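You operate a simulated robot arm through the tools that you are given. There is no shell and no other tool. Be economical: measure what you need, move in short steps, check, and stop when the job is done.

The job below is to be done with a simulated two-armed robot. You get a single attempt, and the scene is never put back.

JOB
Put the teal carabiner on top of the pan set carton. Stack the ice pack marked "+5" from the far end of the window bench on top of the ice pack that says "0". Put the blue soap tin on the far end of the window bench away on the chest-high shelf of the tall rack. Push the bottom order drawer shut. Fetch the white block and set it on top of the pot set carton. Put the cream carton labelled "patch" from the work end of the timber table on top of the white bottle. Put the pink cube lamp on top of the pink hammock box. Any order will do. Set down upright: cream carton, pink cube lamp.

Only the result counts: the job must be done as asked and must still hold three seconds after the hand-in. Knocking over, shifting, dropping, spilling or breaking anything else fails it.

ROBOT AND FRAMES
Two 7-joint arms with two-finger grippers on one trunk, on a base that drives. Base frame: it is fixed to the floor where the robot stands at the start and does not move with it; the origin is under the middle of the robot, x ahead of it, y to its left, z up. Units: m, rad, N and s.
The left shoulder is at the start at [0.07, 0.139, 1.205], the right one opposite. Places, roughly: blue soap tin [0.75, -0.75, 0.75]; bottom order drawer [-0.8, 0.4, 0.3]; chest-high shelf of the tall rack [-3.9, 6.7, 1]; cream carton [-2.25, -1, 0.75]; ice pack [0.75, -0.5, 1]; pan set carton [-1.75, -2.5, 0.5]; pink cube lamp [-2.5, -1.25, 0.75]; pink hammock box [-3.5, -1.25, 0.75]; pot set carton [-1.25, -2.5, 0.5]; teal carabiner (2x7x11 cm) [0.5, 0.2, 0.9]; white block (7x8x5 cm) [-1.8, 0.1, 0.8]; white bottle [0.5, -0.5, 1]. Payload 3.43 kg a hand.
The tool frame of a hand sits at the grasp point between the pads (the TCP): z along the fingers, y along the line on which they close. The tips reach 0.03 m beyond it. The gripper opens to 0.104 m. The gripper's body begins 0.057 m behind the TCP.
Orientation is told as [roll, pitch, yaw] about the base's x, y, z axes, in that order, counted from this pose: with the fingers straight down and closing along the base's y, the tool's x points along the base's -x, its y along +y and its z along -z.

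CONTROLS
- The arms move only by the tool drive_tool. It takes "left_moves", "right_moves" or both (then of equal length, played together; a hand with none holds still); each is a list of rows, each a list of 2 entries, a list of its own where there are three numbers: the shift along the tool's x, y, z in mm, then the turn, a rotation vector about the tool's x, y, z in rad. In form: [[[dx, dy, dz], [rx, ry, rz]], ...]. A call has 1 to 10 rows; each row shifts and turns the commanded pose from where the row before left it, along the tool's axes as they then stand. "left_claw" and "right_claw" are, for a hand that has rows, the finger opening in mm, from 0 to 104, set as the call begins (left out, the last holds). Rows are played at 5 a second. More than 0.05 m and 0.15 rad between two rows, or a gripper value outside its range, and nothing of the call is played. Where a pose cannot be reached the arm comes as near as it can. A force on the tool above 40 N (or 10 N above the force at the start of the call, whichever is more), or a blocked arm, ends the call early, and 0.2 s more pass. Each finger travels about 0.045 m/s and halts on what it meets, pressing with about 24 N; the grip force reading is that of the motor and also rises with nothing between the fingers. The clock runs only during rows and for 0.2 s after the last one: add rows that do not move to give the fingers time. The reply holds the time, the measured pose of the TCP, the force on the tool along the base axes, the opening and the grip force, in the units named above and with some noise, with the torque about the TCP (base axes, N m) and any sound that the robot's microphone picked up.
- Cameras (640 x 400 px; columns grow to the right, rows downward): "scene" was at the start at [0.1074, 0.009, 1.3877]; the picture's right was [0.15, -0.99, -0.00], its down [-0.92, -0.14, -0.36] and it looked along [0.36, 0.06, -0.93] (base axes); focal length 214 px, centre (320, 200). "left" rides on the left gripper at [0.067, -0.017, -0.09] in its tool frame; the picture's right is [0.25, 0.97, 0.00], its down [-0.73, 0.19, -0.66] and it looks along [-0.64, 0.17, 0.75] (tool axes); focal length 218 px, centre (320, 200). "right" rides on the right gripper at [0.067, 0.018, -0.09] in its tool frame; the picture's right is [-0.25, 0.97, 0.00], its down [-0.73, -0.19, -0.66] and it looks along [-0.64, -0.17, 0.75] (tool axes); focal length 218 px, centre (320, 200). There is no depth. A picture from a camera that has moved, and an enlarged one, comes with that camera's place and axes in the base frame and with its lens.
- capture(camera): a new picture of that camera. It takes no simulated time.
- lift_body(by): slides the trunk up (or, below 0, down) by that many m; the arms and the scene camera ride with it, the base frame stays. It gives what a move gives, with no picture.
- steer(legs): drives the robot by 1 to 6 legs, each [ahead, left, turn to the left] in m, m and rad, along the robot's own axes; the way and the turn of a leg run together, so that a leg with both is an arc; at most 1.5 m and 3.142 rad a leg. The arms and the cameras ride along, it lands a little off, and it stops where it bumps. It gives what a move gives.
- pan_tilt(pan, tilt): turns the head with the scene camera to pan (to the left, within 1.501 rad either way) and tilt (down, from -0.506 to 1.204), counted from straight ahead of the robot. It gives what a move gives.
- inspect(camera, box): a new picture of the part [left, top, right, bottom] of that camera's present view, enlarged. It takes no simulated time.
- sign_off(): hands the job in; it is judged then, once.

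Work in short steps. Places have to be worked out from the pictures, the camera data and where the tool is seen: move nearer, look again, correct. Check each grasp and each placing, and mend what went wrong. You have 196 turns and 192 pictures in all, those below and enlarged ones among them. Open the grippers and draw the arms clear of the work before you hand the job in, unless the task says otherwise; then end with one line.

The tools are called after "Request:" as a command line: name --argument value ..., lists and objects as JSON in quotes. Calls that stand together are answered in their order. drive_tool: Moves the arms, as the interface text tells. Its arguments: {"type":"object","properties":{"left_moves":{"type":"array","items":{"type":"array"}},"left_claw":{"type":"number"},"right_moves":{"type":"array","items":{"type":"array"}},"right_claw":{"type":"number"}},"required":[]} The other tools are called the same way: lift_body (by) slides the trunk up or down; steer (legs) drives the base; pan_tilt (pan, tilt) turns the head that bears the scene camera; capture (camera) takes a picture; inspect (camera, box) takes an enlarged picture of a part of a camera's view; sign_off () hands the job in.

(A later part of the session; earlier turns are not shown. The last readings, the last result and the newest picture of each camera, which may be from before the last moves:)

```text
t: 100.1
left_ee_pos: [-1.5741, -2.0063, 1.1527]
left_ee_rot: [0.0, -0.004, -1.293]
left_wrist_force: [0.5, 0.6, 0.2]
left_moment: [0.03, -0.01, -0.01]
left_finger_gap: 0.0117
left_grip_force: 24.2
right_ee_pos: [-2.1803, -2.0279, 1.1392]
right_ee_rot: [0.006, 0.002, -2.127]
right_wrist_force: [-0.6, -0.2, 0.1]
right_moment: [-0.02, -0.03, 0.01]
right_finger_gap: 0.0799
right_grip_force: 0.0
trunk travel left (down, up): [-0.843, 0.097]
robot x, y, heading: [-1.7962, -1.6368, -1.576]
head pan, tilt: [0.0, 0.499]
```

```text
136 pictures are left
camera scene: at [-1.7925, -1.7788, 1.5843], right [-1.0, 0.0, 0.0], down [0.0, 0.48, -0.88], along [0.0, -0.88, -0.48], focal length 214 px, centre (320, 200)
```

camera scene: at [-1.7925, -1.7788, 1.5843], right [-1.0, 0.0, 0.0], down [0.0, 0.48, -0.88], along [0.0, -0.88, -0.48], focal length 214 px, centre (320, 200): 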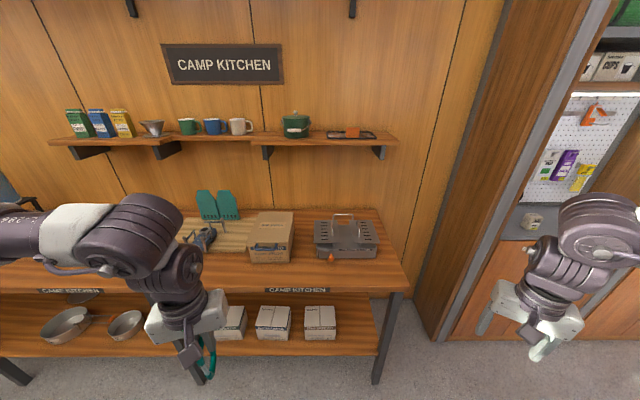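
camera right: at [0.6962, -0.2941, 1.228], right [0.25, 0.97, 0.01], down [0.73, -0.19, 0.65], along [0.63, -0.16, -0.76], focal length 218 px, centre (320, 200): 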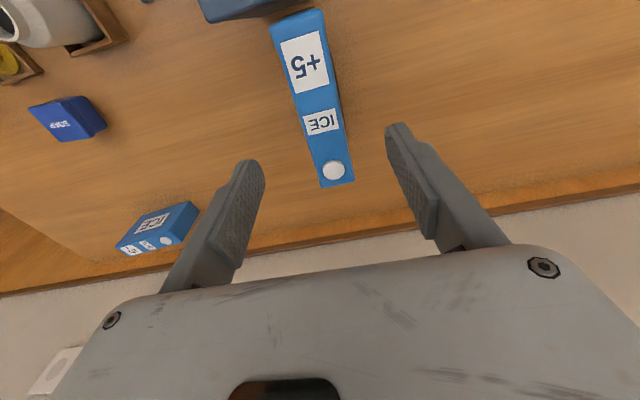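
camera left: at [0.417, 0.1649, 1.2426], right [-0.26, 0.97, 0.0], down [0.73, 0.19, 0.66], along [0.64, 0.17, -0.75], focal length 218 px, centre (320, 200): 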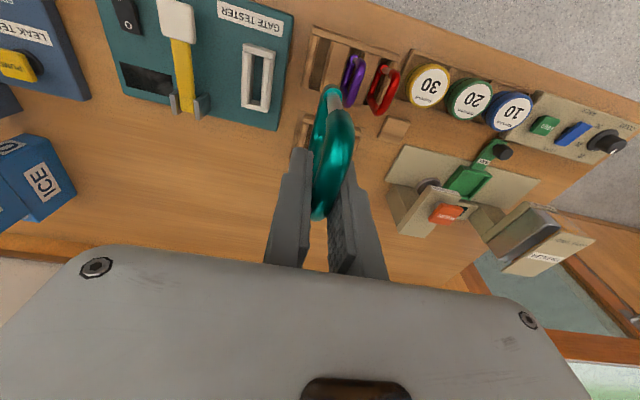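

Lower the trunk in two steps, watching the arms.

Request:
lift_body --by -0.4

Request:
lift_body --by -0.15

Request:
pan_tilt --pan 0 --tilt 0.45

Request:
capture --camera "scene"

```text
t: 103.9
left_ee_pos: [-1.573, -2.0071, 0.7526]
left_ee_rot: [-0.002, -0.003, -1.293]
left_wrist_force: [-0.6, 0.2, -0.9]
left_moment: [-0.03, -0.01, -0.01]
left_finger_gap: 0.0115
left_grip_force: 23.4
right_ee_pos: [-2.182, -2.0276, 0.7384]
right_ee_rot: [0.006, 0.001, -2.127]
right_wrist_force: [0.4, -0.3, 0.0]
right_moment: [0.0, -0.01, 0.01]
right_finger_gap: 0.0798
right_grip_force: 0.0
trunk travel left (down, up): [-0.443, 0.497]
robot x, y, heading: [-1.7912, -1.6377, -1.576]
head pan, tilt: [0.0, 0.499]
```

```text
t: 105.7
left_ee_pos: [-1.5728, -2.0078, 0.602]
left_ee_rot: [-0.002, -0.004, -1.293]
left_wrist_force: [-0.4, -0.6, -1.8]
left_moment: [-0.01, 0.02, -0.02]
left_finger_gap: 0.0113
left_grip_force: 24.7
right_ee_pos: [-2.1802, -2.0285, 0.5877]
right_ee_rot: [0.007, 0.001, -2.127]
right_wrist_force: [0.7, 1.0, 0.9]
right_moment: [0.03, 0.0, 0.0]
right_finger_gap: 0.0801
right_grip_force: 0.0
trunk travel left (down, up): [-0.293, 0.647]
robot x, y, heading: [-1.793, -1.638, -1.576]
head pan, tilt: [0.0, 0.499]
```

```text
t: 106.3
left_ee_pos: [-1.5734, -2.0064, 0.602]
left_ee_rot: [-0.001, -0.002, -1.293]
left_wrist_force: [2.2, 0.1, -0.5]
left_moment: [0.02, -0.05, 0.03]
left_finger_gap: 0.0113
left_grip_force: 23.8
right_ee_pos: [-2.1805, -2.0282, 0.5896]
right_ee_rot: [0.007, 0.001, -2.13]
right_wrist_force: [0.4, -0.7, 0.4]
right_moment: [-0.02, -0.01, 0.02]
right_finger_gap: 0.0802
right_grip_force: 0.1
trunk travel left (down, up): [-0.293, 0.647]
robot x, y, heading: [-1.7947, -1.6412, -1.575]
head pan, tilt: [0.0, 0.45]
```

```text
135 pictures are left
camera scene: at [-1.7918, -1.7796, 1.0389], right [-1.0, 0.0, 0.0], down [0.0, 0.44, -0.9], along [0.0, -0.9, -0.44], focal length 214 px, centre (320, 200)
```

scene: 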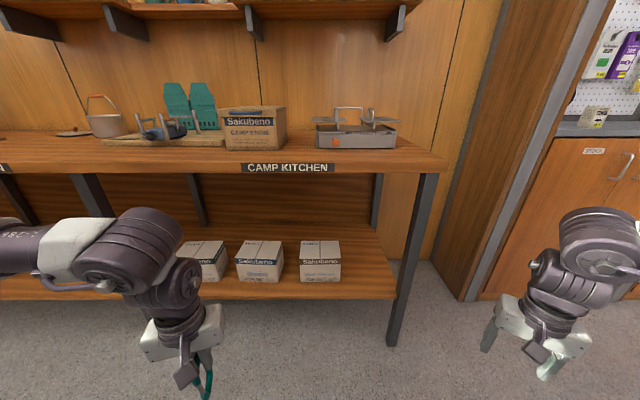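

Pan carton: top z≈0.46, x≈-1.79, y from -2.436 to -2.56; tabletop underside ≈0.80. I'll point the left hand forward by pitching −90° about tool y, so the carabiner hangs below the fingers, ready to be set on its long edge.

Request:
drive_tool --left_moves '[[[-45, 0, 0], [0, 0, 0]], [[-45, 0, 0], [0, 0, 0]], [[-40, 0, 0], [0, 0, 0]], [[0, 0, 0], [0, -0.14, 0]], [[0, 0, 0], [0, -0.14, 0]], [[0, 0, 0], [0, -0.14, 0]], [[0, 0, 0], [0, -0.14, 0]], [[0, 0, 0], [0, -0.14, 0]], [[0, 0, 0], [0, -0.14, 0]]]'

Request:
capture --camera "scene"

```text
t: 108.3
left_ee_pos: [-1.5739, -2.1172, 0.5891]
left_ee_rot: [0.001, -0.843, -1.294]
left_wrist_force: [0.1, 1.0, -0.2]
left_moment: [0.03, -0.01, -0.01]
left_finger_gap: 0.0116
left_grip_force: 23.7
left hand out of reach, approached as far as the arm can: row 1, 2, 3, 6, 7, 8, 9
right_ee_pos: [-2.1816, -2.0289, 0.5884]
right_ee_rot: [0.008, 0.002, -2.127]
right_wrist_force: [0.0, 0.9, -0.2]
right_moment: [-0.02, -0.06, 0.02]
right_finger_gap: 0.0799
right_grip_force: 0.1
trunk travel left (down, up): [-0.293, 0.647]
robot x, y, heading: [-1.7958, -1.637, -1.574]
head pan, tilt: [0.0, 0.45]
```

```text
134 pictures are left
camera scene: at [-1.793, -1.7798, 1.0388], right [-1.0, 0.0, 0.0], down [0.0, 0.44, -0.9], along [0.0, -0.9, -0.44], focal length 214 px, centre (320, 200)
```

scene: 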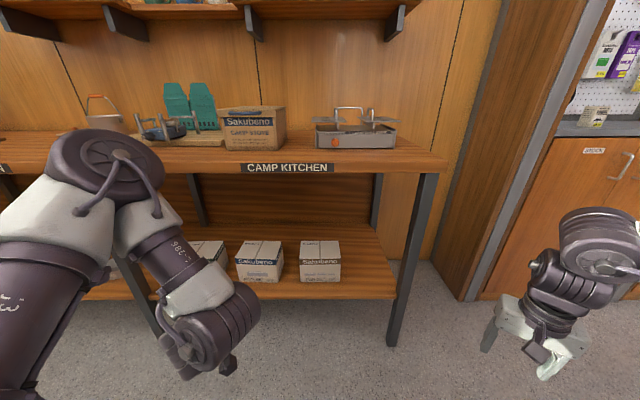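

It is pitching well (−0.84 so far). Continue the pitch with some forward motion.

Request:
drive_tool --left_moves '[[[-15, 0, 15], [0, -0.12, 0]], [[-15, 0, 15], [0, -0.12, 0]], [[-10, 0, 15], [0, -0.12, 0]], [[-10, 0, 15], [0, -0.12, 0]], [[-5, 0, 15], [0, -0.12, 0]], [[0, 0, 15], [0, -0.12, 0]]]'

Request:
capture --camera "scene"

```text
t: 109.7
left_ee_pos: [-1.5366, -2.2603, 0.6211]
left_ee_rot: [-0.004, -1.319, -1.29]
left_wrist_force: [0.4, 0.2, 0.0]
left_moment: [0.0, -0.03, 0.04]
left_finger_gap: 0.0113
left_grip_force: 23.7
left hand out of reach, approached as far as the arm can: row 1, 2, 3, 4, 5, 6
right_ee_pos: [-2.18, -2.0284, 0.5892]
right_ee_rot: [0.005, 0.001, -2.127]
right_wrist_force: [0.8, 0.3, -0.3]
right_moment: [0.01, 0.0, 0.02]
right_finger_gap: 0.08
right_grip_force: 0.2
trunk travel left (down, up): [-0.293, 0.647]
robot x, y, heading: [-1.7919, -1.6375, -1.573]
head pan, tilt: [0.0, 0.45]
```

```text
133 pictures are left
camera scene: at [-1.7918, -1.7797, 1.0389], right [-1.0, 0.0, 0.0], down [0.0, 0.44, -0.9], along [0.0, -0.9, -0.44], focal length 214 px, centre (320, 200)
```

scene: 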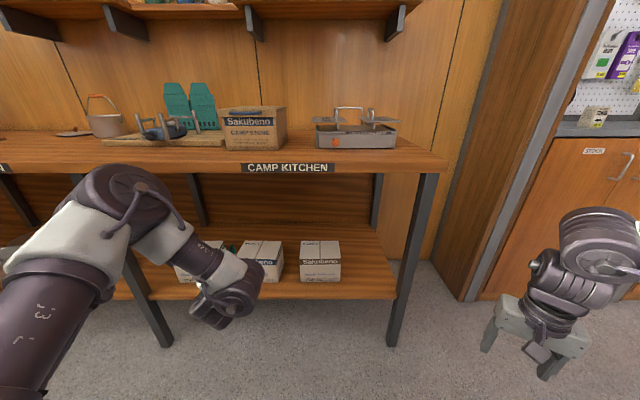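

Nearly horizontal. Try finishing the pitch and extending ahead a bit to see how far it can go.

Request:
drive_tool --left_moves '[[[0, 0, 0], [0, -0.12, 0]], [[0, 0, 0], [0, -0.12, 0]], [[0, 0, 25], [0, 0, 0]], [[0, 0, 25], [0, 0, 0]]]'

Request:
capture --camera "left"

```text
t: 110.7
left_ee_pos: [-1.5217, -2.3053, 0.6095]
left_ee_rot: [-0.006, -1.318, -1.284]
left_wrist_force: [-0.4, 0.2, -2.0]
left_moment: [-0.01, 0.02, 0.02]
left_finger_gap: 0.0117
left_grip_force: 24.0
left hand out of reach, approached as far as the arm can: row 1, 2
right_ee_pos: [-2.1801, -2.0277, 0.5889]
right_ee_rot: [0.007, 0.001, -2.128]
right_wrist_force: [-0.5, 0.7, 0.7]
right_moment: [0.0, 0.01, 0.0]
right_finger_gap: 0.0799
right_grip_force: 0.2
trunk travel left (down, up): [-0.293, 0.647]
robot x, y, heading: [-1.793, -1.6379, -1.575]
head pan, tilt: [0.0, 0.45]
```

```text
132 pictures are left
camera left: at [-1.5693, -2.2109, 0.5658], right [0.91, 0.33, -0.25], down [0.06, 0.49, 0.87], along [0.41, -0.81, 0.43], focal length 218 px, centre (320, 200)
```

left: 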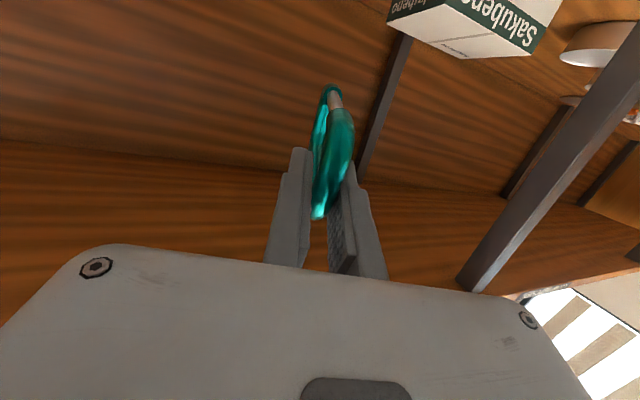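

Pitch of 75° is sufficient. Turn the base −0.28 so the hand points straight at the shelf, then move in partway and check.

Request:
steer --legs '[[0, 0, -0.28], [0.06, -0.046, 0]]'

Request:
capture --camera "scene"

Request:
capture --camera "left"

```text
t: 112.7
left_ee_pos: [-1.7754, -2.401, 0.6079]
left_ee_rot: [-0.003, -1.319, -1.563]
left_wrist_force: [-0.8, -0.3, -0.2]
left_moment: [0.02, 0.01, 0.03]
left_finger_gap: 0.0114
left_grip_force: 23.8
right_ee_pos: [-2.3327, -1.9535, 0.589]
right_ee_rot: [0.008, 0.002, -2.402]
right_wrist_force: [0.6, -0.5, -0.1]
right_moment: [0.03, 0.01, 0.01]
right_finger_gap: 0.08
right_grip_force: 0.0
trunk travel left (down, up): [-0.293, 0.647]
robot x, y, heading: [-1.8535, -1.6837, -1.845]
head pan, tilt: [0.0, 0.45]
```

```text
131 pictures are left
camera scene: at [-1.8905, -1.8209, 1.0387], right [-0.96, 0.27, 0.0], down [0.12, 0.42, -0.9], along [-0.25, -0.87, -0.44], focal length 214 px, centre (320, 200)
```

scene: 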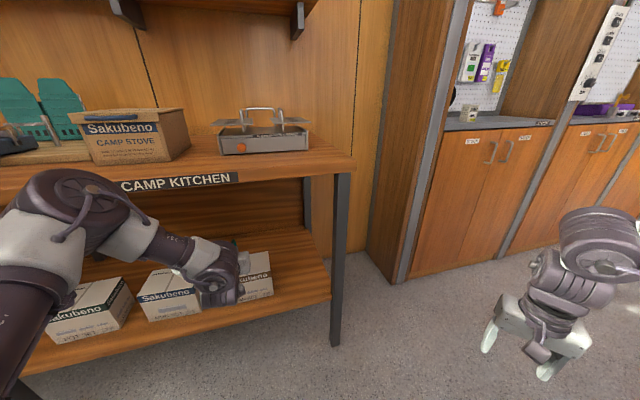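

```text
130 pictures are left
camera left: at [-1.7932, -2.2962, 0.5654], right [0.97, 0.07, -0.25], down [0.19, 0.46, 0.87], along [0.17, -0.89, 0.43], focal length 218 px, centre (320, 200)
```

left: 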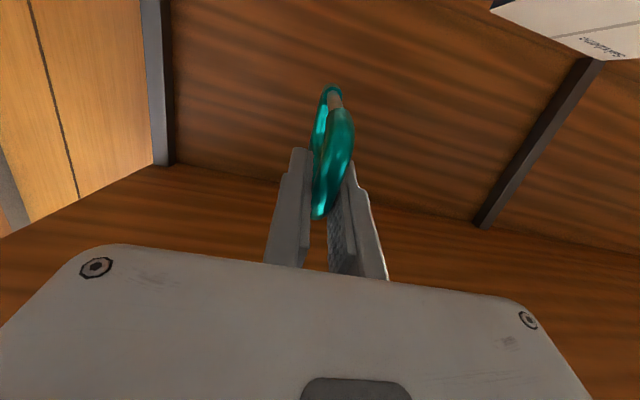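

Aligned; the pan carton centre is at x≈-1.80. Drive 0.079 ahead to bring the carabiner over it.

Request:
steer --legs '[[0.079, 0, 0]]'

Request:
capture --camera "scene"

```text
t: 113.7
left_ee_pos: [-1.7963, -2.4754, 0.6074]
left_ee_rot: [-0.002, -1.32, -1.564]
left_wrist_force: [-0.3, 0.0, 0.1]
left_moment: [-0.03, -0.01, 0.0]
left_finger_gap: 0.0114
left_grip_force: 23.9
right_ee_pos: [-2.3537, -2.029, 0.5894]
right_ee_rot: [0.009, 0.0, -2.402]
right_wrist_force: [-0.3, -0.7, 0.2]
right_moment: [0.01, 0.0, 0.01]
right_finger_gap: 0.08
right_grip_force: 0.1
trunk travel left (down, up): [-0.293, 0.647]
robot x, y, heading: [-1.8713, -1.7571, -1.846]
head pan, tilt: [0.0, 0.45]
```

```text
129 pictures are left
camera scene: at [-1.9117, -1.8962, 1.0387], right [-0.96, 0.28, 0.0], down [0.12, 0.42, -0.9], along [-0.25, -0.86, -0.44], focal length 214 px, centre (320, 200)
```

scene: 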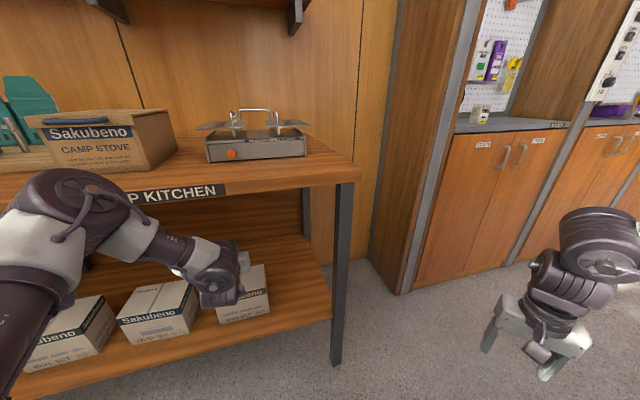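

Lower with the arm (tool +x is downward) in steps until contact.

Request:
drive_tool --left_moves '[[[20, 0, -5], [0, 0, 0]], [[20, 0, -5], [0, 0, 0]], [[15, 0, -4], [0, 0, 0]]]'

Request:
inspect --camera "scene" --box '[100, 220, 300, 345]'

```text
t: 114.5
left_ee_pos: [-1.7964, -2.4483, 0.5579]
left_ee_rot: [-0.005, -1.32, -1.561]
left_wrist_force: [1.0, 0.4, -0.6]
left_moment: [0.02, 0.03, -0.01]
left_finger_gap: 0.0115
left_grip_force: 23.6
right_ee_pos: [-2.3523, -2.0281, 0.5888]
right_ee_rot: [0.006, 0.004, -2.404]
right_wrist_force: [0.1, -0.3, 0.9]
right_moment: [-0.05, -0.01, 0.02]
right_finger_gap: 0.08
right_grip_force: 0.1
trunk travel left (down, up): [-0.293, 0.647]
robot x, y, heading: [-1.8744, -1.7589, -1.847]
head pan, tilt: [0.0, 0.45]
```

```text
3.20 times, centred on (200, 282) of scene
camera zoom: at [-1.9114, -1.8954, 1.0389], right [-0.96, 0.28, 0.0], down [0.12, 0.42, -0.9], along [-0.25, -0.87, -0.44], focal length 686 px, centre (704, -64)
```

zoom: 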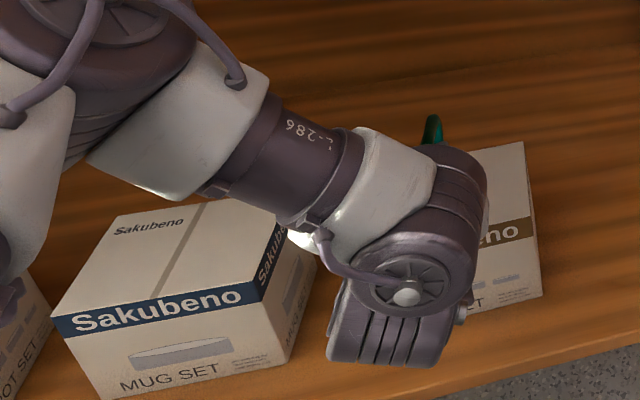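

I drifted 27 mm back. Correct by driving ahead 0.03, then continue down vertically.

Request:
steer --legs '[[0.03, 0, 0]]'

Request:
drive_tool --left_moves '[[[8, 0, 2], [0, 0, 0]], [[5, 0, 1], [0, 0, 0]], [[4, 0, 1], [0, 0, 0]]]'

```text
t: 115.3
left_ee_pos: [-1.8052, -2.4784, 0.5571]
left_ee_rot: [-0.001, -1.319, -1.564]
left_wrist_force: [0.1, -0.3, -0.3]
left_moment: [0.0, -0.02, -0.03]
left_finger_gap: 0.0117
left_grip_force: 23.8
right_ee_pos: [-2.3616, -2.0575, 0.5886]
right_ee_rot: [0.008, 0.002, -2.403]
right_wrist_force: [-0.1, -0.9, 0.7]
right_moment: [0.04, -0.02, -0.05]
right_finger_gap: 0.08
right_grip_force: 0.1
trunk travel left (down, up): [-0.293, 0.647]
robot x, y, heading: [-1.8814, -1.789, -1.852]
head pan, tilt: [0.0, 0.45]
```

```text
t: 116.1
left_ee_pos: [-1.8044, -2.4765, 0.5408]
left_ee_rot: [-0.004, -1.319, -1.56]
left_wrist_force: [0.0, -0.3, -0.4]
left_moment: [0.01, 0.0, 0.01]
left_finger_gap: 0.0115
left_grip_force: 23.8
right_ee_pos: [-2.3611, -2.0571, 0.59]
right_ee_rot: [0.007, 0.003, -2.405]
right_wrist_force: [0.0, 0.5, -0.4]
right_moment: [0.01, 0.0, 0.01]
right_finger_gap: 0.08
right_grip_force: 0.0
trunk travel left (down, up): [-0.293, 0.647]
robot x, y, heading: [-1.8826, -1.7873, -1.846]
head pan, tilt: [0.0, 0.45]
```

Still no contact; creep on.

Request:
drive_tool --left_moves '[[[3, 0, 1], [0, 0, 0]], [[3, 0, 1], [0, 0, 0]], [[3, 0, 1], [0, 0, 0]], [[3, 0, 1], [0, 0, 0]]]'

Request:
inspect --camera "scene" --box '[140, 220, 300, 345]'

```text
t: 117.1
left_ee_pos: [-1.804, -2.4759, 0.5281]
left_ee_rot: [-0.005, -1.319, -1.563]
left_wrist_force: [0.7, -0.3, -0.7]
left_moment: [0.0, -0.02, 0.03]
left_finger_gap: 0.0114
left_grip_force: 23.9
right_ee_pos: [-2.3614, -2.0573, 0.59]
right_ee_rot: [0.007, 0.001, -2.404]
right_wrist_force: [0.9, 0.9, 0.2]
right_moment: [-0.01, 0.02, -0.01]
right_finger_gap: 0.08
right_grip_force: 0.0
trunk travel left (down, up): [-0.293, 0.647]
robot x, y, heading: [-1.8804, -1.7911, -1.854]
head pan, tilt: [0.0, 0.45]
```

```text
3.20 times, centred on (220, 282) of scene
camera zoom: at [-1.9195, -1.9241, 1.0389], right [-0.96, 0.28, 0.0], down [0.12, 0.42, -0.9], along [-0.25, -0.87, -0.44], focal length 686 px, centre (640, -64)
```

zoom: 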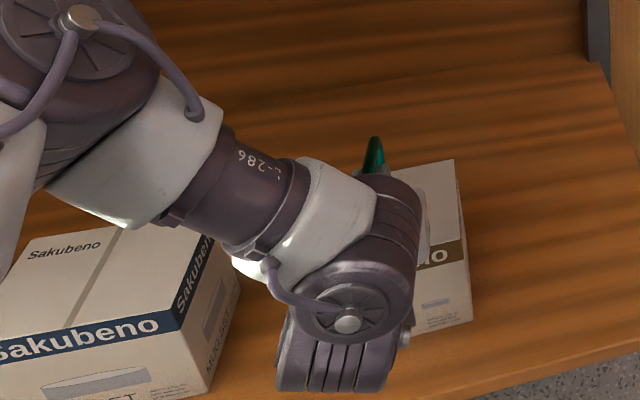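

The far end is close to the carton's back edge; pull back 12 mm and continue lowering.

Request:
drive_tool --left_moves '[[[0, 0, -12], [0, 0, 0]], [[3, 0, 1], [0, 0, 0]], [[3, 0, 1], [0, 0, 0]], [[3, 0, 1], [0, 0, 0]]]'

```text
t: 118.1
left_ee_pos: [-1.8043, -2.4664, 0.5212]
left_ee_rot: [-0.006, -1.32, -1.562]
left_wrist_force: [-0.6, -0.9, -0.3]
left_moment: [0.02, -0.02, -0.01]
left_finger_gap: 0.0113
left_grip_force: 24.1
right_ee_pos: [-2.3612, -2.0574, 0.5882]
right_ee_rot: [0.007, 0.001, -2.404]
right_wrist_force: [0.3, -0.6, -0.1]
right_moment: [0.0, -0.03, 0.01]
right_finger_gap: 0.08
right_grip_force: 0.0
trunk travel left (down, up): [-0.293, 0.647]
robot x, y, heading: [-1.8785, -1.7866, -1.849]
head pan, tilt: [0.0, 0.45]
```

Request:
drive_tool --left_moves '[[[3, 0, 1], [0, 0, 0]], [[3, 0, 1], [0, 0, 0]], [[3, 0, 1], [0, 0, 0]]]'

Request:
capture --camera "left"

```text
t: 118.9
left_ee_pos: [-1.8049, -2.4673, 0.5118]
left_ee_rot: [-0.002, -1.32, -1.562]
left_wrist_force: [-0.8, -0.3, -1.3]
left_moment: [0.02, -0.01, -0.04]
left_finger_gap: 0.0114
left_grip_force: 24.0
right_ee_pos: [-2.3627, -2.058, 0.5887]
right_ee_rot: [0.008, 0.0, -2.403]
right_wrist_force: [-0.3, -0.9, -0.9]
right_moment: [0.02, -0.01, 0.02]
right_finger_gap: 0.0801
right_grip_force: 0.0
trunk travel left (down, up): [-0.293, 0.647]
robot x, y, heading: [-1.8836, -1.786, -1.848]
head pan, tilt: [0.0, 0.45]
```

```text
126 pictures are left
camera left: at [-1.8223, -2.364, 0.4697], right [0.97, 0.07, -0.25], down [0.19, 0.46, 0.87], along [0.17, -0.89, 0.43], focal length 218 px, centre (320, 200)
```

left: 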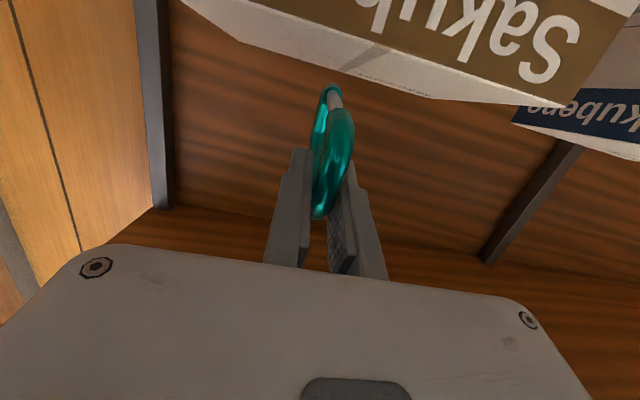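

About 1.5–2 cm still remain per the camera. Keep creeping.

Request:
drive_tool --left_moves '[[[4, 0, 1], [0, 0, 0]], [[4, 0, 1], [0, 0, 0]], [[3, 0, 1], [0, 0, 0]]]'

Request:
drive_tool --left_moves '[[[2, 0, 0.5], [0, 0, 0]], [[2, 0, 0.5], [0, 0, 0]]]'

Request:
capture --camera "left"

```text
t: 119.7
left_ee_pos: [-1.8028, -2.4675, 0.5009]
left_ee_rot: [0.0, -1.319, -1.567]
left_wrist_force: [1.0, -0.2, -0.6]
left_moment: [0.05, -0.03, -0.01]
left_finger_gap: 0.0114
left_grip_force: 23.9
right_ee_pos: [-2.3621, -2.0568, 0.589]
right_ee_rot: [0.006, 0.002, -2.404]
right_wrist_force: [0.5, -0.1, -0.6]
right_moment: [-0.02, -0.03, 0.01]
right_finger_gap: 0.0801
right_grip_force: 0.0
trunk travel left (down, up): [-0.293, 0.647]
robot x, y, heading: [-1.8835, -1.7891, -1.85]
head pan, tilt: [0.0, 0.45]
```

```text
t: 120.3
left_ee_pos: [-1.8044, -2.4681, 0.4992]
left_ee_rot: [-0.004, -1.325, -1.562]
left_wrist_force: [1.0, -0.8, 9.0]
left_moment: [-0.55, -0.05, -0.01]
left_finger_gap: 0.0118
left_grip_force: 24.3
right_ee_pos: [-2.363, -2.0571, 0.5873]
right_ee_rot: [0.009, 0.001, -2.402]
right_wrist_force: [0.8, -0.1, -1.3]
right_moment: [-0.01, 0.01, 0.01]
right_finger_gap: 0.0801
right_grip_force: 0.0
trunk travel left (down, up): [-0.293, 0.647]
robot x, y, heading: [-1.8837, -1.7885, -1.853]
head pan, tilt: [0.0, 0.45]
```

```text
125 pictures are left
camera left: at [-1.8227, -2.3646, 0.4566], right [0.97, 0.07, -0.25], down [0.19, 0.46, 0.87], along [0.17, -0.89, 0.43], focal length 218 px, centre (320, 200)
```

left: 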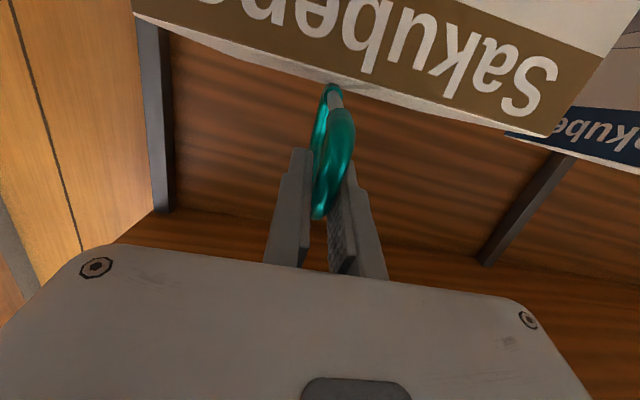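

Contact (9 N). Release the carabiner and draw straight back.

Request:
drive_tool --left_moves '[[[0, 0, 0], [0, 0, 0]], [[0, 0, 0], [0, 0, 0]], [[0, 0, 0], [0, 0, 0]], [[0, 0, 0], [0, 0, 0]]]' --left_claw 50

Request:
capture --camera "left"

```text
t: 121.3
left_ee_pos: [-1.8044, -2.4679, 0.4973]
left_ee_rot: [-0.004, -1.32, -1.562]
left_wrist_force: [-0.3, 0.2, 0.5]
left_moment: [0.01, -0.02, 0.0]
left_finger_gap: 0.0499
left_grip_force: 0.1
right_ee_pos: [-2.362, -2.0579, 0.589]
right_ee_rot: [0.009, 0.001, -2.405]
right_wrist_force: [0.7, 0.6, -0.1]
right_moment: [-0.02, 0.02, 0.01]
right_finger_gap: 0.0799
right_grip_force: 0.0
trunk travel left (down, up): [-0.293, 0.647]
robot x, y, heading: [-1.8804, -1.7895, -1.849]
head pan, tilt: [0.0, 0.45]
```

```text
124 pictures are left
camera left: at [-1.8227, -2.364, 0.4548], right [0.97, 0.07, -0.25], down [0.19, 0.46, 0.87], along [0.17, -0.89, 0.43], focal length 218 px, centre (320, 200)
```

left: 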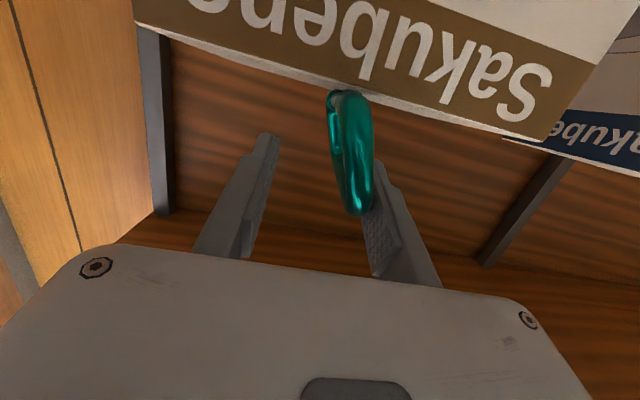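

It leans on one finger; withdraw slowly so it lies down.

Request:
drive_tool --left_moves '[[[3, 0, -15], [0, 0, 0]], [[3, 0, -15], [0, 0, 0]], [[3, 0, -20], [0, 0, 0]], [[3, 0, -25], [0, 0, 0]], [[3, 0, -25], [0, 0, 0]]]'

Request:
capture --camera "left"

Request:
inspect --camera "scene" --box '[140, 220, 300, 345]'

```text
t: 122.5
left_ee_pos: [-1.8032, -2.4084, 0.5018]
left_ee_rot: [-0.006, -1.319, -1.563]
left_wrist_force: [0.0, 0.3, -0.3]
left_moment: [0.02, 0.03, 0.0]
left_finger_gap: 0.0501
left_grip_force: 0.0
left hand out of reach, approached as far as the arm can: row 4, 5
right_ee_pos: [-2.3624, -2.0569, 0.5885]
right_ee_rot: [0.008, 0.001, -2.403]
right_wrist_force: [0.3, 0.4, 0.1]
right_moment: [0.02, 0.0, -0.01]
right_finger_gap: 0.0801
right_grip_force: 0.1
trunk travel left (down, up): [-0.293, 0.647]
robot x, y, heading: [-1.8783, -1.7873, -1.85]
head pan, tilt: [0.0, 0.45]
```

```text
123 pictures are left
camera left: at [-1.8208, -2.3043, 0.4596], right [0.97, 0.07, -0.25], down [0.19, 0.46, 0.87], along [0.17, -0.89, 0.43], focal length 218 px, centre (320, 200)
```

left: 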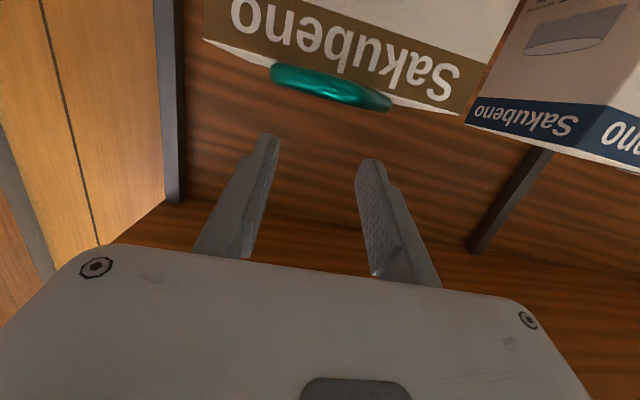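

```text
3.20 times, centred on (220, 282) of scene
camera zoom: at [-1.9194, -1.9239, 1.0389], right [-0.96, 0.28, 0.0], down [0.12, 0.42, -0.9], along [-0.25, -0.87, -0.44], focal length 686 px, centre (640, -64)
```

zoom: 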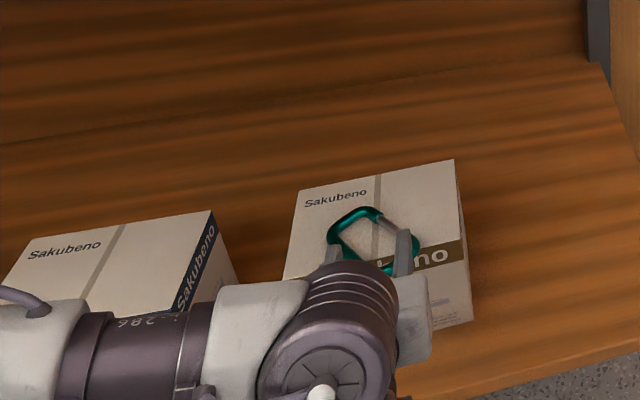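

It lies flat on the pan carton. Back out straight along +y and look.

Request:
steer --legs '[[-0.24, -0.069, 0]]'

Request:
inspect --camera "scene" --box '[100, 180, 340, 330]'

```text
t: 124.2
left_ee_pos: [-1.7932, -2.1996, 0.4969]
left_ee_rot: [-0.013, -1.314, -1.54]
left_wrist_force: [-0.1, 0.4, 0.2]
left_moment: [0.02, -0.02, 0.02]
left_finger_gap: 0.0501
left_grip_force: 0.0
right_ee_pos: [-2.356, -1.858, 0.588]
right_ee_rot: [0.001, 0.002, -2.385]
right_wrist_force: [0.2, 0.0, -0.4]
right_moment: [0.0, 0.01, 0.0]
right_finger_gap: 0.0796
right_grip_force: 0.1
trunk travel left (down, up): [-0.293, 0.647]
robot x, y, heading: [-1.8818, -1.5749, -1.838]
head pan, tilt: [0.0, 0.45]
stopped in leg 1: the robot was blocked; the commanded pose is now the measured one
```

```text
2.67 times, centred on (220, 255) of scene
camera zoom: at [-1.9156, -1.7204, 1.038], right [-0.96, 0.26, 0.0], down [0.11, 0.43, -0.9], along [-0.24, -0.87, -0.44], focal length 572 px, centre (587, 53)
```

zoom: 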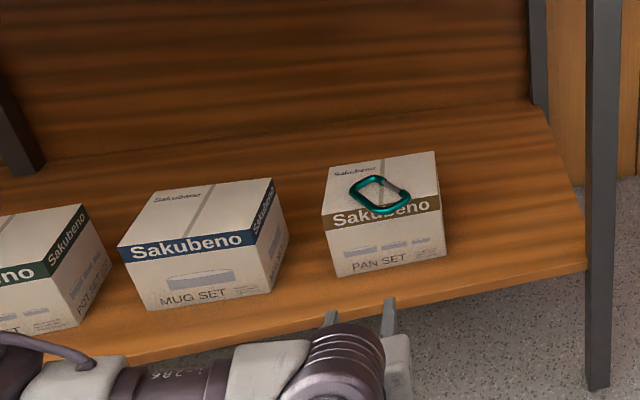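

Carabiner placed well. Something behind stopped the base at y≈-1.575; move ahead slightly and look around there.

Request:
steer --legs '[[0.05, 0, 0]]'

Request:
pan_tilt --pan -1.5 --tilt 0.5

Request:
capture --camera "scene"

Request:
pan_tilt --pan 1.5 --tilt 0.5

Request:
capture --camera "scene"

```text
t: 125.1
left_ee_pos: [-1.811, -2.2437, 0.5008]
left_ee_rot: [-0.007, -1.319, -1.551]
left_wrist_force: [-0.3, -0.5, 0.1]
left_moment: [0.0, 0.0, 0.01]
left_finger_gap: 0.0497
left_grip_force: 0.1
right_ee_pos: [-2.3706, -1.8985, 0.5887]
right_ee_rot: [0.005, 0.001, -2.392]
right_wrist_force: [-0.4, -0.5, -0.3]
right_moment: [-0.01, -0.01, -0.02]
right_finger_gap: 0.0796
right_grip_force: 0.0
trunk travel left (down, up): [-0.293, 0.647]
robot x, y, heading: [-1.8981, -1.6245, -1.841]
head pan, tilt: [0.0, 0.45]
```

```text
t: 126.7
left_ee_pos: [-1.8107, -2.2449, 0.5022]
left_ee_rot: [-0.008, -1.322, -1.55]
left_wrist_force: [-0.1, 0.3, -0.3]
left_moment: [0.02, 0.0, 0.01]
left_finger_gap: 0.0501
left_grip_force: 0.1
right_ee_pos: [-2.3721, -1.8998, 0.5895]
right_ee_rot: [0.004, -0.001, -2.392]
right_wrist_force: [0.1, 0.5, 0.1]
right_moment: [0.01, 0.02, -0.01]
right_finger_gap: 0.0802
right_grip_force: 0.1
trunk travel left (down, up): [-0.293, 0.647]
robot x, y, heading: [-1.8952, -1.6244, -1.838]
head pan, tilt: [-1.499, 0.499]
```

```text
120 pictures are left
camera scene: at [-1.9955, -1.6544, 1.0344], right [0.2, 0.98, 0.0], down [0.47, -0.09, -0.88], along [-0.86, 0.17, -0.48], focal length 214 px, centre (320, 200)
```

scene: 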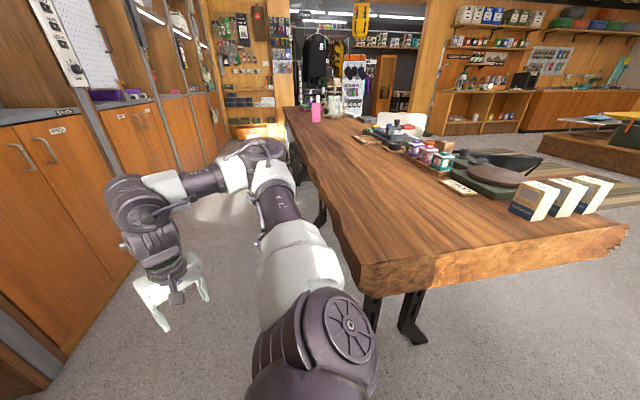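

```text
t: 129.3
left_ee_pos: [-1.8091, -2.2445, 0.5015]
left_ee_rot: [-0.009, -1.322, -1.549]
left_wrist_force: [0.5, -0.1, -0.4]
left_moment: [0.01, -0.02, -0.02]
left_finger_gap: 0.0497
left_grip_force: 0.0
right_ee_pos: [-2.3722, -1.8986, 0.5896]
right_ee_rot: [0.005, -0.001, -2.391]
right_wrist_force: [0.3, 1.4, 0.5]
right_moment: [-0.01, -0.03, -0.02]
right_finger_gap: 0.0799
right_grip_force: 0.0
trunk travel left (down, up): [-0.293, 0.647]
robot x, y, heading: [-1.8931, -1.6235, -1.84]
head pan, tilt: [1.499, 0.499]
```

```text
119 pictures are left
camera scene: at [-1.8206, -1.7029, 1.0344], right [-0.34, -0.94, 0.0], down [-0.45, 0.16, -0.88], along [0.83, -0.29, -0.48], focal length 214 px, centre (320, 200)
```

scene: 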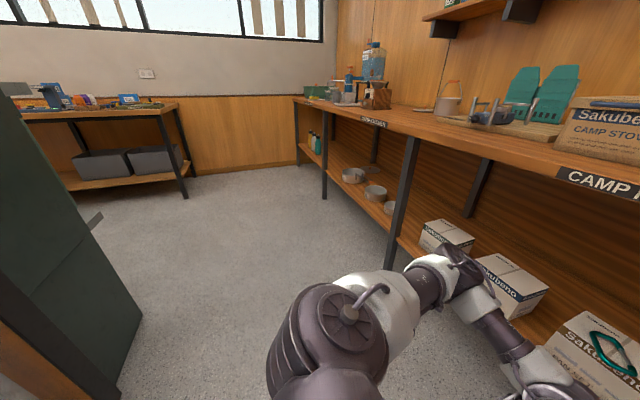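

Timber table's work end is at x≈-2.25 with cream cartons on it. Raise the trunk and bring the left hand back to pointing down.

Request:
lift_body --by 0.4

Request:
drive_tool --left_moves '[[[0, 0, -20], [0, 0.14, 0]], [[0, 0, -20], [0, 0.14, 0]], [[0, 0, 0], [0, 0.14, 0]], [[0, 0, 0], [0, 0.14, 0]], [[0, 0, 0], [0, 0.14, 0]], [[0, 0, 0], [0, 0.14, 0]], [[0, 0, 0], [0, 0.14, 0]], [[0, 0, 0], [0, 0.14, 0]], [[0, 0, 0], [0, 0.14, 0]], [[0, 0, 0], [0, 0.06, 0]]]' --left_claw 104

```text
t: 133.2
left_ee_pos: [-1.8097, -2.2448, 0.9024]
left_ee_rot: [-0.009, -1.322, -1.551]
left_wrist_force: [0.6, 0.2, 0.8]
left_moment: [0.0, 0.03, 0.01]
left_finger_gap: 0.0503
left_grip_force: 0.0
right_ee_pos: [-2.3723, -1.9003, 0.9895]
right_ee_rot: [0.005, -0.003, -2.391]
right_wrist_force: [0.0, 0.5, 0.1]
right_moment: [0.02, -0.02, -0.01]
right_finger_gap: 0.0799
right_grip_force: 0.1
trunk travel left (down, up): [-0.693, 0.247]
robot x, y, heading: [-1.8918, -1.6268, -1.833]
head pan, tilt: [1.499, 0.499]
```

```text
t: 135.4
left_ee_pos: [-1.8387, -2.1403, 0.9207]
left_ee_rot: [0.0, -0.003, -1.554]
left_wrist_force: [-0.2, -0.1, 0.6]
left_moment: [0.0, -0.03, -0.02]
left_finger_gap: 0.1038
left_grip_force: 0.0
left hand out of reach, approached as far as the arm can: row 1, 5, 6, 7, 8, 9, 10
right_ee_pos: [-2.3717, -1.9, 0.9896]
right_ee_rot: [0.007, -0.002, -2.391]
right_wrist_force: [0.1, -0.4, 0.6]
right_moment: [0.0, -0.02, -0.02]
right_finger_gap: 0.0801
right_grip_force: 0.1
trunk travel left (down, up): [-0.693, 0.247]
robot x, y, heading: [-1.8968, -1.6227, -1.84]
head pan, tilt: [1.499, 0.499]
```

Raise a bit more for clearance and turn right to face the timber table (−x), then look.

Request:
lift_body --by 0.24

Request:
steer --legs '[[0, 0, -1.3]]'

Request:
pan_tilt --pan -0.5 --tilt 0.6

Request:
capture --camera "scene"

Request:
pan_tilt --pan -1.2 --tilt 0.4

Request:
capture --camera "scene"

```text
t: 137.9
left_ee_pos: [-1.8384, -2.1389, 1.1594]
left_ee_rot: [0.001, -0.003, -1.554]
left_wrist_force: [-0.6, -0.2, -0.3]
left_moment: [0.01, 0.01, -0.02]
left_finger_gap: 0.1039
left_grip_force: 0.0
right_ee_pos: [-2.3706, -1.899, 1.2292]
right_ee_rot: [0.008, -0.003, -2.391]
right_wrist_force: [-0.3, 0.0, 0.1]
right_moment: [-0.01, 0.01, -0.02]
right_finger_gap: 0.0802
right_grip_force: 0.1
trunk travel left (down, up): [-0.933, 0.007]
robot x, y, heading: [-1.8941, -1.6242, -1.838]
head pan, tilt: [1.499, 0.499]
```

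```text
t: 141.5
left_ee_pos: [-2.3794, -1.811, 1.1611]
left_ee_rot: [0.002, -0.005, -2.864]
left_wrist_force: [0.3, 0.7, 0.0]
left_moment: [-0.01, 0.01, -0.01]
left_finger_gap: 0.104
left_grip_force: 0.1
right_ee_pos: [-2.2834, -1.2336, 1.2289]
right_ee_rot: [0.006, -0.002, 2.58]
right_wrist_force: [-0.2, 0.0, 0.3]
right_moment: [-0.01, -0.01, -0.03]
right_finger_gap: 0.08
right_grip_force: 0.0
trunk travel left (down, up): [-0.933, 0.007]
robot x, y, heading: [-1.8941, -1.6262, 3.131]
head pan, tilt: [1.499, 0.499]
```

```text
t: 143.4
left_ee_pos: [-2.3785, -1.812, 1.1605]
left_ee_rot: [0.001, -0.003, -2.864]
left_wrist_force: [0.0, 0.6, 0.0]
left_moment: [-0.01, -0.02, 0.0]
left_finger_gap: 0.1041
left_grip_force: 0.0
right_ee_pos: [-2.283, -1.2349, 1.2305]
right_ee_rot: [0.008, -0.003, 2.582]
right_wrist_force: [0.0, 0.8, -0.8]
right_moment: [-0.01, -0.03, 0.02]
right_finger_gap: 0.0799
right_grip_force: 0.0
trunk travel left (down, up): [-0.933, 0.007]
robot x, y, heading: [-1.8931, -1.6264, 3.129]
head pan, tilt: [-0.499, 0.6]
```

```text
118 pictures are left
camera scene: at [-2.0203, -1.5802, 1.6653], right [0.49, 0.87, 0.0], down [0.49, -0.28, -0.82], along [-0.72, 0.4, -0.57], focal length 214 px, centre (320, 200)
```

scene: 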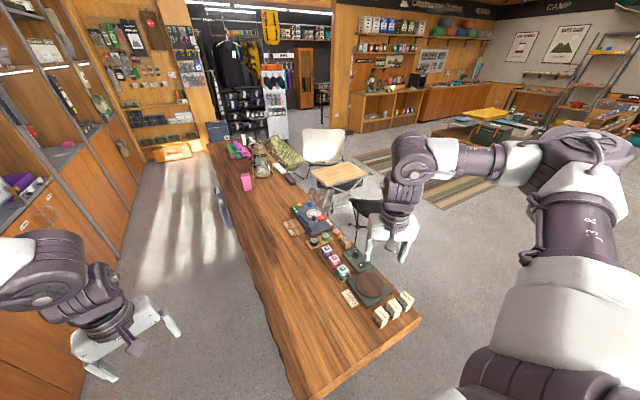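

```text
t: 144.5
left_ee_pos: [-2.3787, -1.8117, 1.1602]
left_ee_rot: [0.0, -0.004, -2.864]
left_wrist_force: [-0.1, -0.8, -0.9]
left_moment: [-0.02, 0.0, 0.01]
left_finger_gap: 0.104
left_grip_force: 0.0
right_ee_pos: [-2.2825, -1.2344, 1.2302]
right_ee_rot: [0.007, -0.001, 2.582]
right_wrist_force: [-0.4, -0.2, -0.3]
right_moment: [0.02, -0.02, 0.0]
right_finger_gap: 0.0799
right_grip_force: 0.0
trunk travel left (down, up): [-0.933, 0.007]
robot x, y, heading: [-1.8937, -1.6231, 3.126]
head pan, tilt: [-1.201, 0.4]
```

```text
117 pictures are left
camera scene: at [-1.9758, -1.5366, 1.6835], right [0.94, 0.35, 0.0], down [0.14, -0.36, -0.92], along [-0.32, 0.86, -0.39], focal length 214 px, centre (320, 200)
```

scene: 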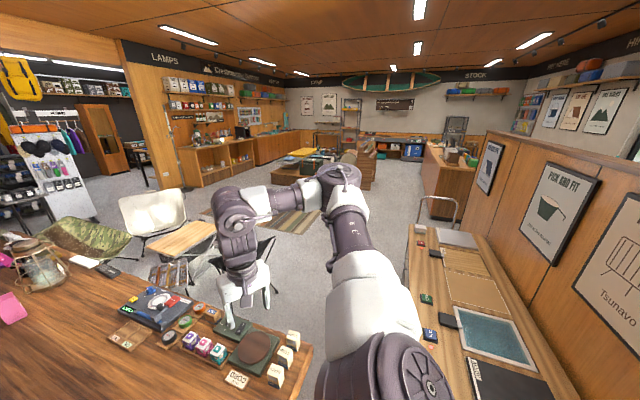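

There is another bench along the partition. Zoom there for the white block, and on the table for the cartons and lamp.

Request:
inspect --camera "scene" --box '[380, 200, 560, 370]'

Request:
inspect --camera "scene" --box '[60, 260, 320, 400]'

```text
2.35 times, centred on (470, 285) of scene
camera zoom: at [-1.9758, -1.5366, 1.6835], right [0.94, 0.35, 0.0], down [0.14, -0.36, -0.92], along [-0.32, 0.86, -0.39], focal length 505 px, centre (-33, 0)
```

zoom: 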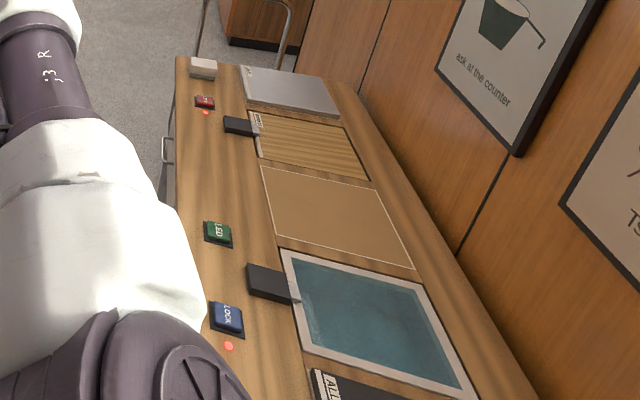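

```text
2.46 times, centred on (190, 330) of scene
camera zoom: at [-1.9758, -1.5366, 1.6835], right [0.94, 0.35, 0.0], down [0.14, -0.36, -0.92], along [-0.32, 0.86, -0.39], focal length 528 px, centre (640, -120)
```

zoom: 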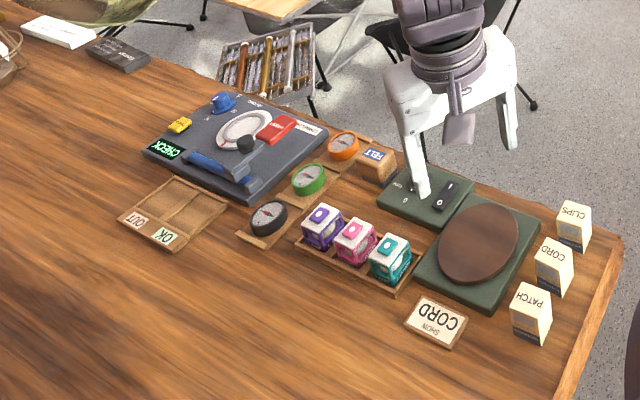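

White block is at ≈(-1.74,0.15) on the wall bench (reachable only from the other side, so later). PATCH carton and cube lamps (pink in the middle) found. Zoom on the far part of the table for the hammock box.

Request:
pan_tilt --pan -0.3 --tilt 0.45

Request:
inspect --camera "scene" --box '[200, 150, 400, 290]'

```text
t: 145.7
left_ee_pos: [-2.3792, -1.8124, 1.1605]
left_ee_rot: [-0.001, -0.004, -2.866]
left_wrist_force: [0.0, -0.4, 0.3]
left_moment: [-0.01, 0.02, -0.02]
left_finger_gap: 0.104
left_grip_force: 0.2
right_ee_pos: [-2.2819, -1.234, 1.2292]
right_ee_rot: [0.008, -0.001, 2.581]
right_wrist_force: [-0.1, -1.1, -0.5]
right_moment: [-0.02, 0.0, 0.03]
right_finger_gap: 0.08
right_grip_force: 0.1
trunk travel left (down, up): [-0.933, 0.007]
robot x, y, heading: [-1.8939, -1.6268, 3.127]
head pan, tilt: [-0.3, 0.45]
```

```text
2.86 times, centred on (300, 220) of scene
camera zoom: at [-2.0306, -1.5951, 1.6789], right [0.31, 0.95, 0.0], down [0.41, -0.13, -0.9], along [-0.86, 0.28, -0.44], focal length 613 px, centre (377, 143)
```

zoom: 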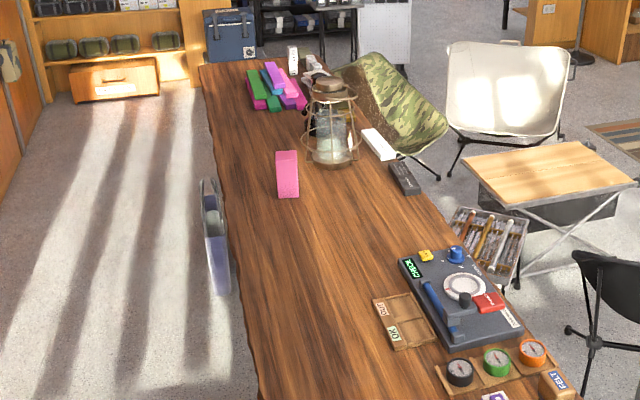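

Hammock box (pink, upright) is near (-3.6,-1.36), with a chair by the aisle there. First the lamp: drive a little ahead, square the right hand (yaw π) and move above the lamp at ≈(-2.59,-1.18).

Request:
steer --legs '[[0.12, 0, 0.0]]'

Request:
drive_tool --right_moves '[[[0, 0, 0], [0, 0, -0.14]], [[0, 0, 0], [0, 0, -0.14]], [[0, 0, 0], [0, 0, -0.14]], [[0, 0, 0], [0, 0, -0.13]], [[-45, -13, 0], [0, 0, 0]], [[-45, -13, 0], [0, 0, 0]], [[-45, -13, 0], [0, 0, 0]], [[-45, -13, 0], [0, 0, 0]]]' --right_claw 104

Request:
lift_body --by -0.2

Request:
capture --camera "right"

```text
t: 146.9
left_ee_pos: [-2.4913, -1.8127, 1.1633]
left_ee_rot: [-0.001, -0.007, -2.863]
left_wrist_force: [0.7, 0.1, -0.5]
left_moment: [0.0, 0.05, -0.01]
left_finger_gap: 0.1041
left_grip_force: 0.0
right_ee_pos: [-2.397, -1.2351, 1.2314]
right_ee_rot: [0.008, -0.004, 2.585]
right_wrist_force: [0.0, 1.0, -0.7]
right_moment: [-0.02, 0.05, 0.0]
right_finger_gap: 0.0801
right_grip_force: 0.0
trunk travel left (down, up): [-0.933, 0.007]
robot x, y, heading: [-2.0118, -1.6225, 3.131]
head pan, tilt: [-0.3, 0.45]
```

```text
t: 148.7
left_ee_pos: [-2.4996, -1.812, 1.1597]
left_ee_rot: [0.0, -0.003, -2.862]
left_wrist_force: [-0.8, -0.9, -0.2]
left_moment: [-0.03, 0.0, 0.0]
left_finger_gap: 0.1042
left_grip_force: 0.1
right_ee_pos: [-2.5845, -1.1812, 1.2301]
right_ee_rot: [0.006, -0.002, 3.135]
right_wrist_force: [-1.2, -0.3, 0.8]
right_moment: [-0.02, 0.0, -0.01]
right_finger_gap: 0.1039
right_grip_force: 0.1
trunk travel left (down, up): [-0.933, 0.007]
robot x, y, heading: [-2.015, -1.6239, 3.13]
head pan, tilt: [-0.3, 0.45]
```

```text
t: 150.9
left_ee_pos: [-2.4947, -1.8119, 0.9594]
left_ee_rot: [0.001, -0.003, -2.862]
left_wrist_force: [-0.1, 0.8, -0.1]
left_moment: [-0.01, 0.03, -0.02]
left_finger_gap: 0.1039
left_grip_force: 0.0
right_ee_pos: [-2.5818, -1.1786, 1.0325]
right_ee_rot: [0.006, -0.002, 3.136]
right_wrist_force: [-0.3, 0.7, 0.2]
right_moment: [-0.04, 0.0, -0.03]
right_finger_gap: 0.104
right_grip_force: 0.1
trunk travel left (down, up): [-0.733, 0.207]
robot x, y, heading: [-2.0098, -1.6223, 3.131]
head pan, tilt: [-0.3, 0.45]
```

```text
113 pictures are left
camera right: at [-2.5148, -1.1978, 1.1205], right [-0.26, -0.97, 0.01], down [-0.73, 0.2, 0.66], along [-0.64, 0.17, -0.75], focal length 218 px, centre (320, 200)
```

right: 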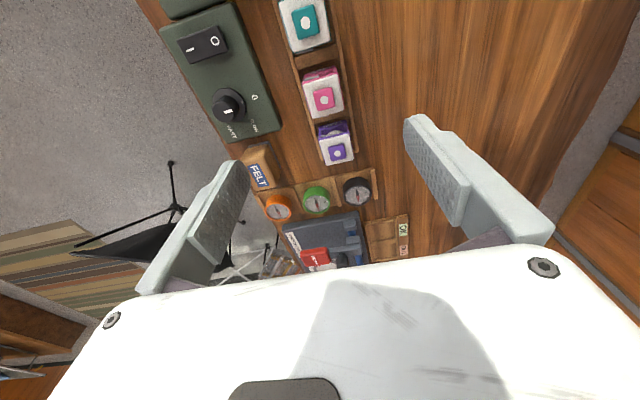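

The pink lamp is at ≈(-2.60,-1.179), its top ≈0.83. Shift 18 mm and lower by 0.15, then check.

Request:
drive_tool --right_moves '[[[-18, 0, 0], [0, 0, 0]]]'

Request:
lift_body --by -0.14

Request:
capture --camera "right"

```text
t: 151.3
left_ee_pos: [-2.498, -1.8119, 0.9591]
left_ee_rot: [0.0, -0.002, -2.862]
left_wrist_force: [-0.8, 0.1, 0.5]
left_moment: [-0.03, 0.02, 0.02]
left_finger_gap: 0.1038
left_grip_force: 0.1
right_ee_pos: [-2.603, -1.1787, 1.0299]
right_ee_rot: [0.007, -0.004, 3.135]
right_wrist_force: [-0.9, -0.5, 0.4]
right_moment: [0.0, -0.01, -0.02]
right_finger_gap: 0.1041
right_grip_force: 0.1
trunk travel left (down, up): [-0.733, 0.207]
robot x, y, heading: [-2.0123, -1.6214, 3.131]
head pan, tilt: [-0.3, 0.45]
```

```text
t: 153.0
left_ee_pos: [-2.4955, -1.8121, 0.8199]
left_ee_rot: [0.001, -0.004, -2.862]
left_wrist_force: [-0.4, -0.2, 0.0]
left_moment: [0.01, -0.05, 0.0]
left_finger_gap: 0.1037
left_grip_force: 0.1
right_ee_pos: [-2.6013, -1.1802, 0.8913]
right_ee_rot: [0.005, -0.003, 3.136]
right_wrist_force: [0.9, -0.2, 0.2]
right_moment: [-0.03, 0.01, -0.02]
right_finger_gap: 0.1039
right_grip_force: 0.2
trunk travel left (down, up): [-0.593, 0.347]
robot x, y, heading: [-2.0141, -1.6219, 3.128]
head pan, tilt: [-0.3, 0.45]
```

```text
112 pictures are left
camera right: at [-2.5337, -1.197, 0.9803], right [-0.26, -0.97, 0.01], down [-0.73, 0.2, 0.66], along [-0.64, 0.17, -0.75], focal length 218 px, centre (320, 200)
```

right: 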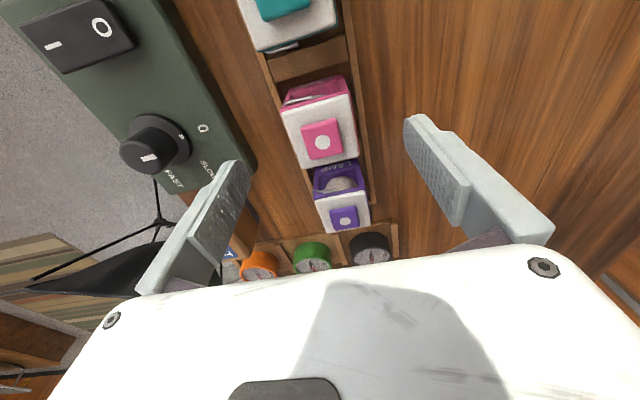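

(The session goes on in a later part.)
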